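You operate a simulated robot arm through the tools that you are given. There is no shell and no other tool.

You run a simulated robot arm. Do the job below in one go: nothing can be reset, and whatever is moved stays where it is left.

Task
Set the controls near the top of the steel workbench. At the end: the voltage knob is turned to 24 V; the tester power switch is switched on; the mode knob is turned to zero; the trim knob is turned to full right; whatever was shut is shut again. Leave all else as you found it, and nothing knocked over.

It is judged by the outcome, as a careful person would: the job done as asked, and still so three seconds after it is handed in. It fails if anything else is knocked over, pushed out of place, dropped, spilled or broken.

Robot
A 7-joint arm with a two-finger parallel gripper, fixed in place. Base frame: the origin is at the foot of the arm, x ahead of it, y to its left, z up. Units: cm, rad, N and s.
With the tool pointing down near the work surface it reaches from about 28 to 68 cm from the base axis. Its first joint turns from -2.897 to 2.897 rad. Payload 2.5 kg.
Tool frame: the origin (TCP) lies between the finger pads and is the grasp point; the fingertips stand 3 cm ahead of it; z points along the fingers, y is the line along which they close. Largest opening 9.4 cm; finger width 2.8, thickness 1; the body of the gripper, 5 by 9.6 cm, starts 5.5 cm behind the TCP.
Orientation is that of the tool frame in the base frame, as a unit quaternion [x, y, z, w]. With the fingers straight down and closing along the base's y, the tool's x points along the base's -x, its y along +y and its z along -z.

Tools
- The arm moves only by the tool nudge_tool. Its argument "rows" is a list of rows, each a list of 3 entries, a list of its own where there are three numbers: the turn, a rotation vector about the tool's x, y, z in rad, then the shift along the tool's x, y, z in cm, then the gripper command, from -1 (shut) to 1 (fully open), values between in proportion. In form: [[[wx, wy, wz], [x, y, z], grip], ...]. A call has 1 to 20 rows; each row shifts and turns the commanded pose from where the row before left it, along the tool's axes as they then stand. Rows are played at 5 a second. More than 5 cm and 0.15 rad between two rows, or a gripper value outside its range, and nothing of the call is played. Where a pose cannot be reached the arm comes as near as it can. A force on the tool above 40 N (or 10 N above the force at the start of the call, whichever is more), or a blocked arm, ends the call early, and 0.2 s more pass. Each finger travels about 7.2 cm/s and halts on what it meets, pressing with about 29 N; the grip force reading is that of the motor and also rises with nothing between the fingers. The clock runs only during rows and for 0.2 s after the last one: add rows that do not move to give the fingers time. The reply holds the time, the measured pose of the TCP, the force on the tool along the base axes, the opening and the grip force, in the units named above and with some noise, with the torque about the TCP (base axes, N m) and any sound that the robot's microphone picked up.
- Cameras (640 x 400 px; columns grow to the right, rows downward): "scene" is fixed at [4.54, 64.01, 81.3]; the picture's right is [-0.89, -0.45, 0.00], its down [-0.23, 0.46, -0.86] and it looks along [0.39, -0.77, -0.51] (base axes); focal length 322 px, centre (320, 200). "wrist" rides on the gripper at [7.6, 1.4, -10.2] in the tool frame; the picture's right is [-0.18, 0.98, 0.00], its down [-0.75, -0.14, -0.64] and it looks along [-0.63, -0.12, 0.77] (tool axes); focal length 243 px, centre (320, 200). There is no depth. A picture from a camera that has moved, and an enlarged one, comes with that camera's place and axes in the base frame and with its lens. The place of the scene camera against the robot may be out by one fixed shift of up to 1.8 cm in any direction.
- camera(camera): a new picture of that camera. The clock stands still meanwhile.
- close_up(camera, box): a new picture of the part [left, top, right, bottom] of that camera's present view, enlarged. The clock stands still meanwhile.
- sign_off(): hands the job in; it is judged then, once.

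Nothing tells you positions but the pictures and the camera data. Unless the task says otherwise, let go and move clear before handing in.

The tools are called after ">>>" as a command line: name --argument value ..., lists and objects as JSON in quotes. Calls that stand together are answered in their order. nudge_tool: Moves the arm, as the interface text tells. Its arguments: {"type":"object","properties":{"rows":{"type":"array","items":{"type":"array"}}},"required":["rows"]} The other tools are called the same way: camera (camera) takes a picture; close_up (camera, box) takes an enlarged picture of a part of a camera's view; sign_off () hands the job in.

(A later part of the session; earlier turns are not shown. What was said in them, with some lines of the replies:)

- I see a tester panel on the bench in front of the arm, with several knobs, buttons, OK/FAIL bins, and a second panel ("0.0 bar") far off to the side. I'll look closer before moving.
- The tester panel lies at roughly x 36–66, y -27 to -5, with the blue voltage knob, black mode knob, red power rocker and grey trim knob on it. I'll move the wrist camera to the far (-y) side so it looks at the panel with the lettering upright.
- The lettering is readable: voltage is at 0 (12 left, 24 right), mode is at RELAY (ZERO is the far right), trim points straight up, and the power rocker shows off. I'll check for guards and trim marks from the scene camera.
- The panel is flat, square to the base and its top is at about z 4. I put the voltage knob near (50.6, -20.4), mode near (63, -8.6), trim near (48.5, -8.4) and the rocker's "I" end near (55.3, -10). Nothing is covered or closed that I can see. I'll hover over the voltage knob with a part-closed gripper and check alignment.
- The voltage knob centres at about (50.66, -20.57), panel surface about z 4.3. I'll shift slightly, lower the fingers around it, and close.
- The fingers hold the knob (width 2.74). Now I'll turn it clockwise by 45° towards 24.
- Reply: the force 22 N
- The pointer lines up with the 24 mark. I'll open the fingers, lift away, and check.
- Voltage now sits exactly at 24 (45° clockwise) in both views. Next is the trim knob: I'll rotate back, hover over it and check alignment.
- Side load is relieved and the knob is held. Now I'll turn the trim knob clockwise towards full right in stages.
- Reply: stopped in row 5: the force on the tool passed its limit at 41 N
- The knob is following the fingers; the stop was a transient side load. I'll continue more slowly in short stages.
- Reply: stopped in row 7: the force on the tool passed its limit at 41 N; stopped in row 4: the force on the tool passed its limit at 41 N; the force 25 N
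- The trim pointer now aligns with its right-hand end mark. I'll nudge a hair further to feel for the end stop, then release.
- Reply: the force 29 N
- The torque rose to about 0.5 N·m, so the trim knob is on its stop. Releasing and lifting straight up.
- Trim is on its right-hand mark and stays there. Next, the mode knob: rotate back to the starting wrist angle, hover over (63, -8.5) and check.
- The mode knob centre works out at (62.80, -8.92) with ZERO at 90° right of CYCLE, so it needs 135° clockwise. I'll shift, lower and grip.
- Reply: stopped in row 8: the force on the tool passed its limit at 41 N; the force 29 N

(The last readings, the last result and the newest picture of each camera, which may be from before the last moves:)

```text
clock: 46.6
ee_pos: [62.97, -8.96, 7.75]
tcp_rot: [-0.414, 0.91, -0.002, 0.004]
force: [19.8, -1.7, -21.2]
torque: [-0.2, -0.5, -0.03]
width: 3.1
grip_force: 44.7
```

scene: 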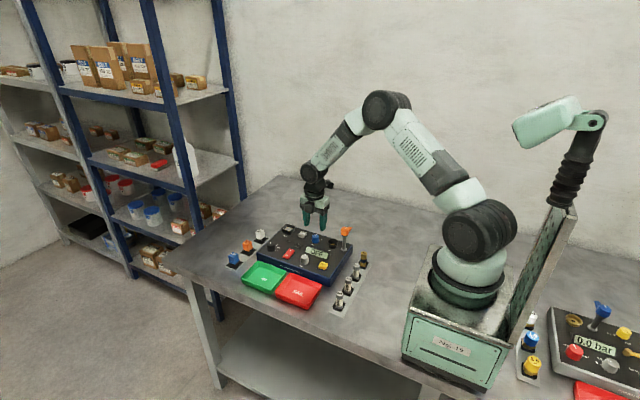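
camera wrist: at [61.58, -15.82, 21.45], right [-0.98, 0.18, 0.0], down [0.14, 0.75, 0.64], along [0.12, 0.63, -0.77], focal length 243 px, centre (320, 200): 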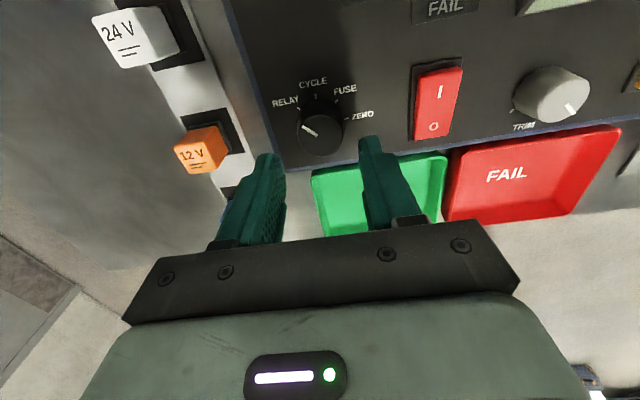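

>>> nudge_tool --rows '[[[0, 0, 0], [-0.12, -0.14, 0.15], -0.4], [[0, 0, 0], [0, 0, 0], -0.4]]'

```text
clock: 47.2
ee_pos: [62.8, -9.01, 7.74]
tcp_rot: [-0.414, 0.91, -0.001, 0.001]
force: [-21.1, -2.6, 17.6]
torque: [0.87, 0.16, -0.02]
width: 3.1
grip_force: 45.0
```

>>> nudge_tool --rows '[[[0, 0, 0], [0.06, 0.07, -0.07], -0.4], [[0, 0, 0.05], [0, 0, 0], -0.4], [[0, 0, 0.05], [0, 0, 0], -0.4], [[0, 0, 0.05], [0, 0, 0], -0.4], [[0, 0, 0.05], [0, 0, 0], -0.4], [[0, 0, 0.05], [0, 0, 0], -0.4]]'

```text
clock: 48.6
ee_pos: [62.99, -8.98, 7.81]
tcp_rot: [-0.298, 0.955, -0.001, 0.003]
force: [-14.1, -3.3, 15.4]
torque: [-0.49, 1.25, 0.04]
width: 3.12
grip_force: 44.8
```

>>> nudge_tool --rows '[[[0, 0, 0], [0.06, 0.03, -0.06], -0.4], [[0, 0, 0.05], [0, 0, 0], -0.4], [[0, 0, 0.05], [0, 0, 0], -0.4], [[0, 0, 0.05], [0, 0, 0], -0.4], [[0, 0, 0.05], [0, 0, 0], -0.4], [[0, 0, 0.05], [0, 0, 0], -0.4]]'

>>> close_up --camera "wrist" --box '[240, 100, 400, 200]'

```text
clock: 50.0
ee_pos: [62.88, -9.07, 7.64]
tcp_rot: [-0.177, 0.984, -0.002, 0.006]
force: [8.1, -9.0, -2.4]
torque: [0.16, -1.24, -0.02]
width: 3.11
grip_force: 44.9
```

```text
4.00 times, centred on (320, 150) of wrist
camera zoom: at [55.19, -10.27, 17.9], right [-0.17, 0.99, 0.0], down [0.75, 0.13, 0.65], along [0.64, 0.11, -0.76], focal length 970 px, centre (320, 400)
```

zoom: 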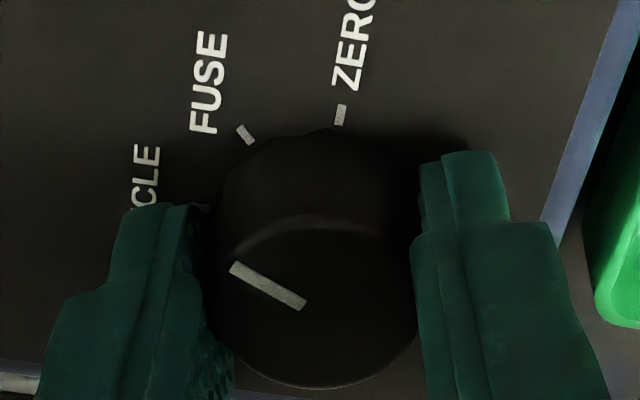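

>>> nudge_tool --rows '[[[0, 0, 0], [-0.03, -0.03, 0], -0.4], [[0, 0, 0.05], [0, 0, 0], -0.4], [[0, 0, 0.05], [0, 0, 0], -0.4], [[0, 0, 0.05], [0, 0, 0], -0.4], [[0, 0, 0.05], [0, 0, 0], -0.4], [[0, 0, 0.05], [0, 0, 0], -0.4]]'

```text
clock: 51.4
ee_pos: [62.86, -9.03, 7.75]
tcp_rot: [-0.053, 0.999, 0.0, 0.003]
force: [1.0, -9.8, 4.5]
torque: [-0.24, 0.95, 0.01]
width: 3.1
grip_force: 44.8
```

>>> nudge_tool --rows '[[[0, 0, 0], [0, -0.05, 0], -0.4], [[0, 0, 0.05], [0, 0, 0], -0.4], [[0, 0, 0.05], [0, 0, 0], -0.4], [[0, 0, 0.05], [0, 0, 0], -0.4], [[0, 0, 0.05], [0, 0, 0], -0.4], [[0, 0, 0.05], [0, 0, 0], -0.4], [[0, 0, 0.05], [0, 0, 0], -0.4]]'

```text
clock: 53.0
ee_pos: [62.86, -8.92, 7.73]
tcp_rot: [0.097, 0.995, 0.0, 0.005]
force: [-7.2, -9.6, 4.8]
torque: [-0.37, -0.94, 0.02]
width: 3.12
grip_force: 44.9
```

>>> nudge_tool --rows '[[[0, 0, 0], [0.02, -0.05, 0], -0.4], [[0, 0, 0.05], [0, 0, 0], -0.4], [[0, 0, 0.05], [0, 0, 0], -0.4], [[0, 0, 0.05], [0, 0, 0], -0.4], [[0, 0, 0.05], [0, 0, 0], -0.4], [[0, 0, 0.05], [0, 0, 0], -0.4], [[0, 0, 0.05], [0, 0, 0], -0.4]]'

>>> close_up --camera "wrist" --box '[240, 100, 400, 200]'

```text
clock: 54.6
ee_pos: [62.96, -9.09, 7.75]
tcp_rot: [0.243, 0.97, 0.002, 0.003]
force: [-4.5, -8.2, 10.1]
torque: [-0.73, -0.7, 0.03]
width: 3.14
grip_force: 44.6
```

```text
4.00 times, centred on (320, 150) of wrist
camera zoom: at [56.81, -4.18, 17.93], right [0.63, 0.78, 0.0], down [0.59, -0.48, 0.65], along [0.51, -0.4, -0.76], focal length 970 px, centre (320, 400)
```

zoom: 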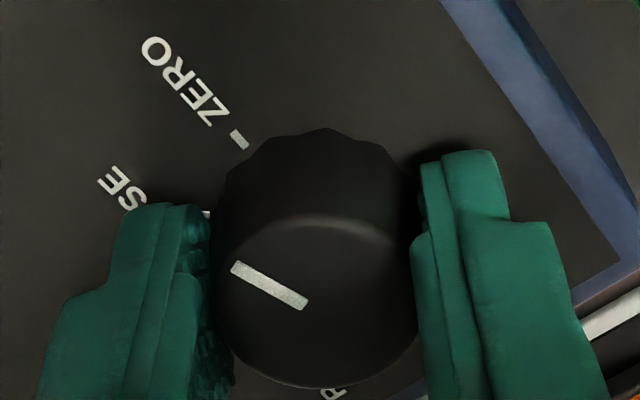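

>>> nudge_tool --rows '[[[0, 0, 0.05], [0, -0.04, 0], -0.4], [[0, 0, 0.05], [0, 0, 0], -0.4], [[0, 0, 0.05], [0, 0, 0], -0.4], [[0, 0, 0.05], [0, 0, 0], -0.4], [[0, 0, 0.05], [0, 0, 0], -0.4], [[0, 0, 0.05], [0, 0, 0], -0.4], [[0, 0, 0], [0, 0, 0], -0.4]]'

>>> close_up --camera "wrist" --box '[240, 100, 400, 200]'

```text
clock: 56.2
ee_pos: [62.8, -9.12, 7.74]
tcp_rot: [0.386, 0.923, 0.001, 0.004]
force: [4.0, -7.2, 8.3]
torque: [0.52, 0.46, 0.34]
width: 3.11
grip_force: 45.0
```

```text
4.00 times, centred on (320, 150) of wrist
camera zoom: at [58.48, -2.65, 17.94], right [0.83, 0.56, 0.01], down [0.42, -0.63, 0.65], along [0.37, -0.53, -0.76], focal length 970 px, centre (320, 400)
```

zoom: 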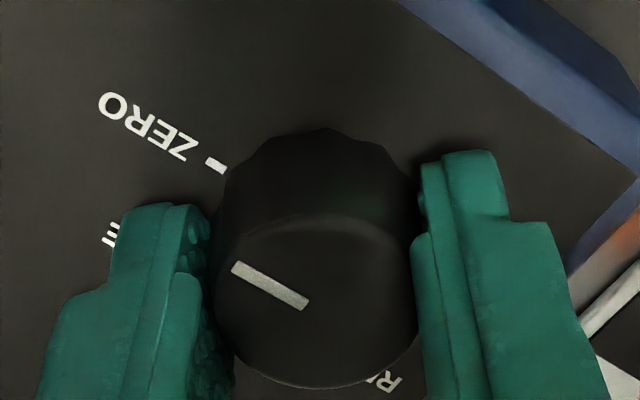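

The mode pointer is now on ZERO and touching its end stop (torque 0.34). Release and lift.

>>> nudge_tool --rows '[[[0, 0, 0], [0, 0, 0], -0.1], [[0, 0, 0], [0, 0, 0], 0.05], [[0, 0, 0], [0, 0, 0], 0.05], [[0, 0, 0], [0, 0, -1.0], 0.05], [[0, 0, 0], [0, 0, -2.0], 0.05], [[0, 0, 0], [0, 0, -3.0], 0.05], [[0, 0, 0], [0, 0, -1.5], 0.05], [[0, 0, 0], [0, 0, 0], 0.05]]'

>>> close_up --camera "wrist" --box '[220, 40, 420, 165]'

>>> close_up --camera "scene" --box '[255, 225, 335, 275]'

```text
clock: 58.0
ee_pos: [62.68, -8.89, 15.07]
tcp_rot: [0.385, 0.923, 0.0, 0.004]
force: [0.2, 0.3, -0.4]
torque: [-0.01, 0.0, 0.0]
width: 4.94
grip_force: 0.0
```

```text
3.20 times, centred on (320, 102) of wrist
camera zoom: at [58.38, -2.57, 25.44], right [0.83, 0.56, 0.01], down [0.42, -0.63, 0.65], along [0.36, -0.53, -0.76], focal length 776 px, centre (320, 512)
```

zoom: 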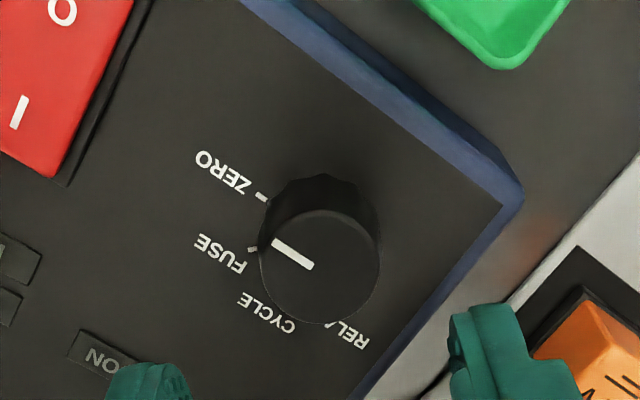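

```text
8.00 times, centred on (295, 250) of scene
camera zoom: at [4.54, 64.01, 81.3], right [-0.89, -0.45, 0.0], down [-0.23, 0.46, -0.86], along [0.39, -0.77, -0.51], focal length 2573 px, centre (520, -200)
```

zoom: 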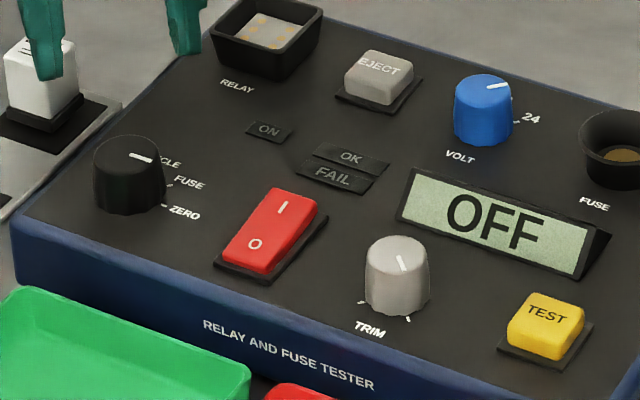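

All three knobs are right. Last is the power rocker: I'll close the fingers, turn the wrist square, and hover above its "I" end.

>>> nudge_tool --rows '[[[0, 0, -0.15], [0, 0, 0], 0.05], [[0, 0, -0.15], [0, 0, 0], 0.05], [[0, 0, -0.15], [0, 0, 0], 0.05], [[0, 0, -0.15], [0, 0, 0], 0.05], [[0, 0, -0.15], [0, 0, 0], 0.05], [[0, 0, -0.042], [0, 0, 0], 0.05], [[0, 0, 0], [2.5, -0.4, 0], -0.5], [[0, 0, 0], [2.5, -0.4, 0], -1], [[0, 0, 0], [2.4, -0.3, 0], -1], [[0, 0, 0], [0, 0, 0], -1], [[0, 0, 0], [0, 0, 0], -1]]'

>>> camera --camera "wrist"

>>> close_up --camera "wrist" --box '[240, 60, 400, 160]'

>>> close_up --camera "scene" --box '[270, 230, 310, 265]'

```text
clock: 60.4
ee_pos: [55.34, -10.21, 15.14]
tcp_rot: [0.0, 1.0, 0.0, 0.005]
force: [-0.6, -0.2, 0.2]
torque: [-0.03, 0.0, 0.02]
width: 0.0
grip_force: 29.6
```

```text
taken
camera wrist: at [47.68, -8.87, 25.33], right [0.18, 0.98, 0.0], down [0.75, -0.14, 0.65], along [0.64, -0.12, -0.76], focal length 243 px, centre (320, 200)
```

wrist: 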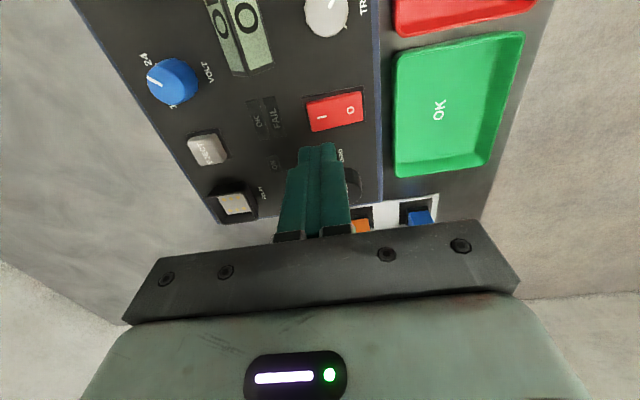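

```text
4.00 times, centred on (320, 110) of wrist
camera zoom: at [47.68, -8.87, 25.33], right [0.18, 0.98, 0.0], down [0.75, -0.14, 0.65], along [0.64, -0.12, -0.76], focal length 970 px, centre (320, 560)
```

zoom: 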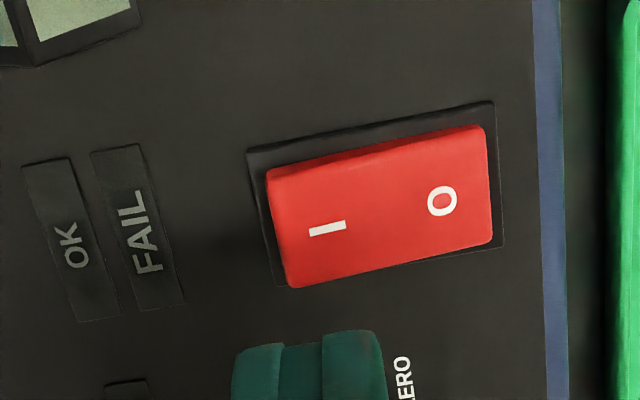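

```text
11.43 times, centred on (290, 248) of scene
camera zoom: at [4.54, 64.01, 81.3], right [-0.89, -0.45, 0.0], down [-0.23, 0.46, -0.86], along [0.39, -0.77, -0.51], focal length 3676 px, centre (663, -343)
```

zoom: 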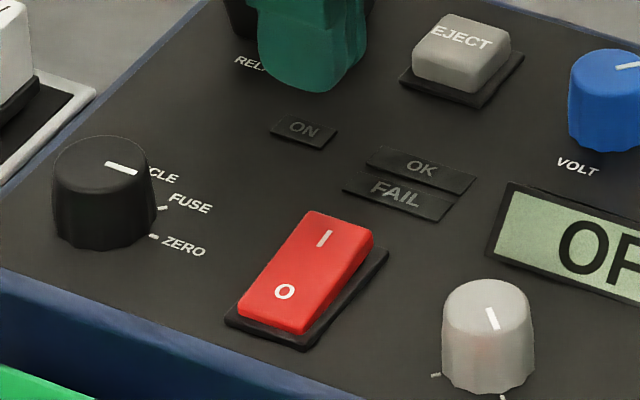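

The rocker spans y -11.1 to -6.7 with the "I" end raised (off). The closed fingers are right above that end at (55.3, -10.2). I'll lower gently and press in small steps.

>>> nudge_tool --rows '[[[0, 0, 0], [0, -0.1, 2.0], -1], [[0, 0, 0], [0, 0, 2.0], -1], [[0, 0, 0], [0, 0, 1.0], -1], [[0, 0, 0], [0, 0, 0.5], -1], [[0, 0, 0], [0, 0, 0], -1]]'

>>> close_up --camera "wrist" --box '[240, 90, 400, 190]'

>>> close_up --camera "scene" --box '[260, 220, 320, 270]'

```text
clock: 61.6
ee_pos: [55.4, -10.26, 9.61]
tcp_rot: [0.0, 1.0, 0.0, 0.004]
force: [0.6, 0.0, -0.1]
torque: [0.03, 0.02, -0.04]
width: 0.01
grip_force: 28.6
```

```text
4.00 times, centred on (320, 140) of wrist
camera zoom: at [47.77, -8.86, 19.79], right [0.18, 0.98, 0.0], down [0.75, -0.14, 0.65], along [0.64, -0.12, -0.76], focal length 970 px, centre (320, 440)
```

zoom: 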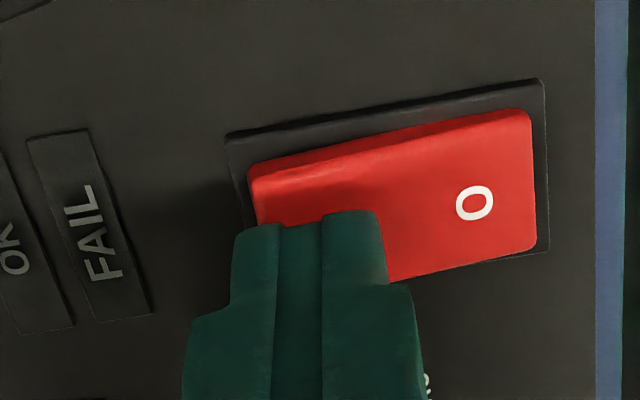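

```text
8.00 times, centred on (290, 245) of scene
camera zoom: at [4.54, 64.01, 81.3], right [-0.89, -0.45, 0.0], down [-0.23, 0.46, -0.86], along [0.39, -0.77, -0.51], focal length 2573 px, centre (560, -160)
```

zoom: 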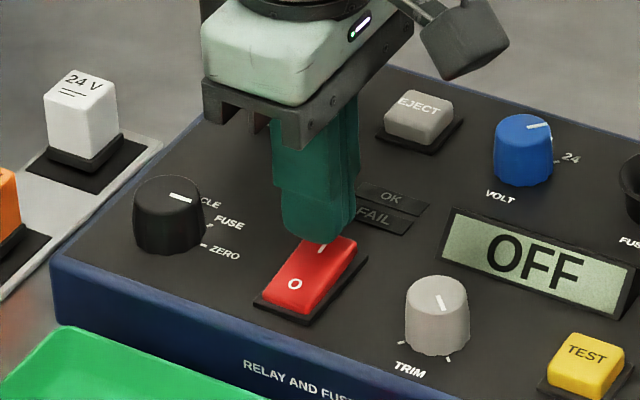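

>>> nudge_tool --rows '[[[0, 0, 0], [0, 0, 0.2], -1], [[0, 0, 0], [0, 0, 0.2], -1], [[0, 0, 0], [0, 0, 0.2], -1], [[0, 0, 0], [0, 0, 0.2], -1], [[0, 0, 0], [0, 0, 0], -1]]'

```text
clock: 62.8
ee_pos: [55.42, -10.21, 8.87]
tcp_rot: [0.001, 1.0, 0.0, 0.005]
force: [-0.5, 0.4, 0.1]
torque: [-0.01, 0.02, -0.03]
width: 0.01
grip_force: 28.7
```

>>> nudge_tool --rows '[[[0, 0, 0], [0, 0, 0.15], -1], [[0, 0, 0], [0, 0, 0.15], -1], [[0, 0, 0], [0, 0, 0.15], -1], [[0, 0, 0], [0, 0, 0], -1]]'

```text
clock: 63.8
ee_pos: [55.32, -10.29, 8.61]
tcp_rot: [0.0, 1.0, -0.001, 0.005]
force: [-10.1, -4.5, 29.4]
torque: [0.09, 0.55, 0.14]
width: 0.0
grip_force: 28.7
```

>>> close_up --camera "scene" --box '[260, 220, 320, 270]'

>>> close_up --camera "wrist" --box '[240, 90, 400, 190]'

```text
8.00 times, centred on (290, 245) of scene
camera zoom: at [4.54, 64.01, 81.3], right [-0.89, -0.45, 0.0], down [-0.23, 0.46, -0.86], along [0.39, -0.77, -0.51], focal length 2573 px, centre (560, -160)
```

zoom: 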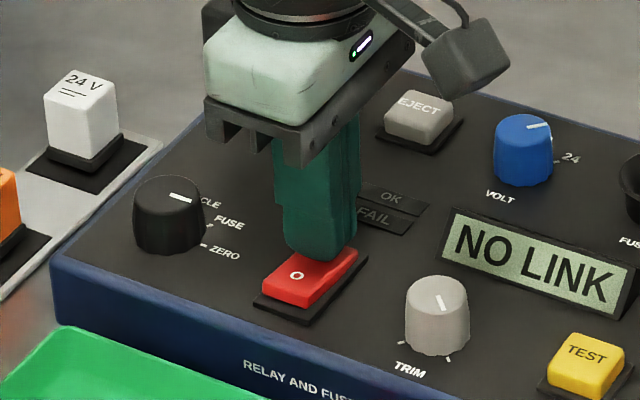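

```text
4.00 times, centred on (320, 140) of wrist
camera zoom: at [47.77, -8.89, 18.75], right [0.18, 0.98, 0.0], down [0.75, -0.14, 0.65], along [0.64, -0.12, -0.76], focal length 970 px, centre (320, 440)
```

zoom: 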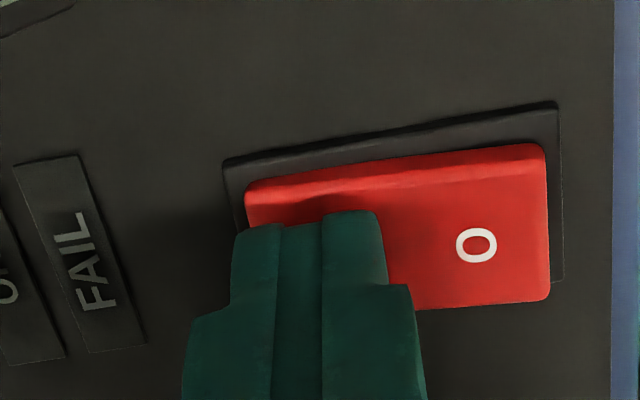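

The rocker tipped and the display now reads "NO LINK", so power is on. I'll lift off and check that it stays.

>>> nudge_tool --rows '[[[0, 0, 0], [0, 0, -0.5], -1], [[0, 0, 0], [0, 0, -1.0], -1], [[0, 0, 0], [0, 0, -3.0], -1], [[0, 0, 0], [0, 0, -4.0], -1], [[0, 0, 0], [0, 0, -4.0], -1], [[0, 0, 0], [0, 0, -4.0], -1], [[0, 0, 0], [0, 0, -4.0], -0.5], [[0, 0, 0], [3, 3, -2], 0], [[0, 0, 0], [3, 4, 0], 0.5], [[0, 0, 0], [3, 4, 0], 1], [[0, 0, 0], [3, 4, 0], 1], [[0, 0, 0], [0, 0, 0], 1], [[0, 0, 0], [0, 0, 0], 1]]'

>>> camera --camera "wrist"

>>> close_up --camera "scene" --box '[255, 225, 335, 275]'

>>> close_up --camera "scene" --box '[215, 210, 395, 320]'

```text
clock: 66.6
ee_pos: [43.36, 4.83, 30.55]
tcp_rot: [0.0, 1.0, 0.0, 0.004]
force: [0.2, 0.0, 0.1]
torque: [0.0, 0.0, 0.04]
width: 9.42
grip_force: 0.1
```

```text
taken
camera wrist: at [35.74, 6.15, 40.87], right [0.18, 0.98, 0.0], down [0.75, -0.14, 0.65], along [0.64, -0.12, -0.76], focal length 243 px, centre (320, 200)
```

wrist: 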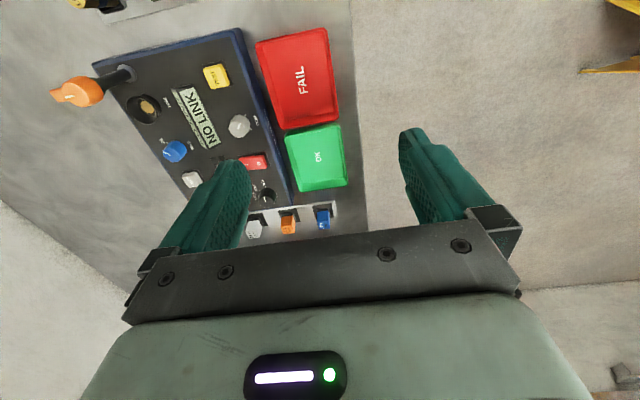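

```text
8.00 times, centred on (295, 250) of scene
camera zoom: at [4.54, 64.01, 81.3], right [-0.89, -0.45, 0.0], down [-0.23, 0.46, -0.86], along [0.39, -0.77, -0.51], focal length 2573 px, centre (520, -200)
```

zoom: 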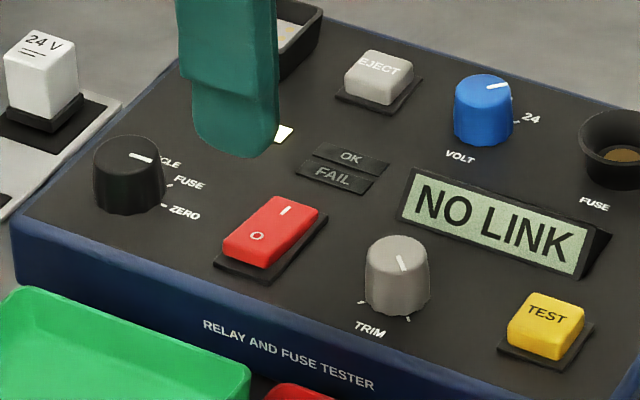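

```text
3.56 times, centred on (305, 265) of scene
camera zoom: at [4.54, 64.01, 81.3], right [-0.89, -0.45, 0.0], down [-0.23, 0.46, -0.86], along [0.39, -0.77, -0.51], focal length 1144 px, centre (373, -31)
```

zoom: 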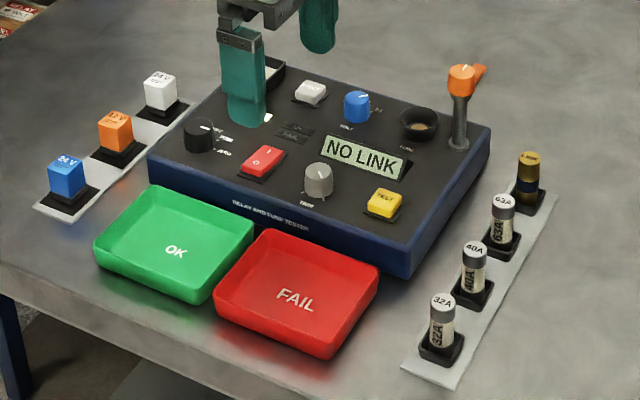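

>>> close_up --camera "wrist" --box '[215, 105, 285, 155]'

>>> close_up --camera "wrist" --box '[130, 100, 290, 220]'

```text
8.00 times, centred on (250, 130) of wrist
camera zoom: at [35.74, 6.15, 40.87], right [0.18, 0.98, 0.0], down [0.75, -0.14, 0.65], along [0.64, -0.12, -0.76], focal length 1941 px, centre (880, 760)
```

zoom: 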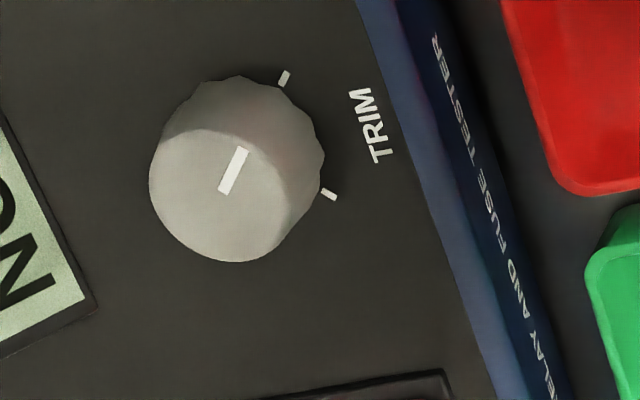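

```text
3.33 times, centred on (210, 160) of wrist
camera zoom: at [35.74, 6.15, 40.87], right [0.18, 0.98, 0.0], down [0.75, -0.14, 0.65], along [0.64, -0.12, -0.76], focal length 809 px, centre (687, 333)
```

zoom: 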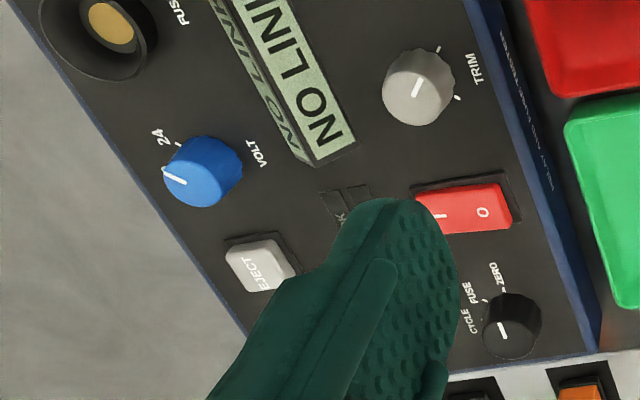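

Everything checks out. Voltage points at 24, mode points exactly at ZERO, trim is on its right-hand end mark, and the rocker stays on with the display reading "NO LINK". Nothing was opened, nothing else has moved, and the arm is clear, so I'm handing in.

>>> sign_off

```text
The job is handed in.
```

The controls on the tester panel are set as asked, and the job is handed in.

- **Voltage knob:** the pointer lines up with the 24 V mark.
- **Power switch:** on. The rocker stayed tipped after I lifted off, and the display changed from "OFF" to "NO LINK".
- **Mode knob:** the pointer is on ZERO, turned up to its end stop.
- **Trim knob:** turned right until it met its end stop; the pointer is on the right-hand mark.

I saw nothing closed on or around these controls, so I opened nothing and had nothing to shut again. While turning the trim and mode knobs, the arm stopped a few times at its 40 N force limit. Each time the knob was still in the grip and I carried on more slowly. The final pictures show the bins, fuses, relays and lever on the bench where they were. The arm is clear with the gripper open.
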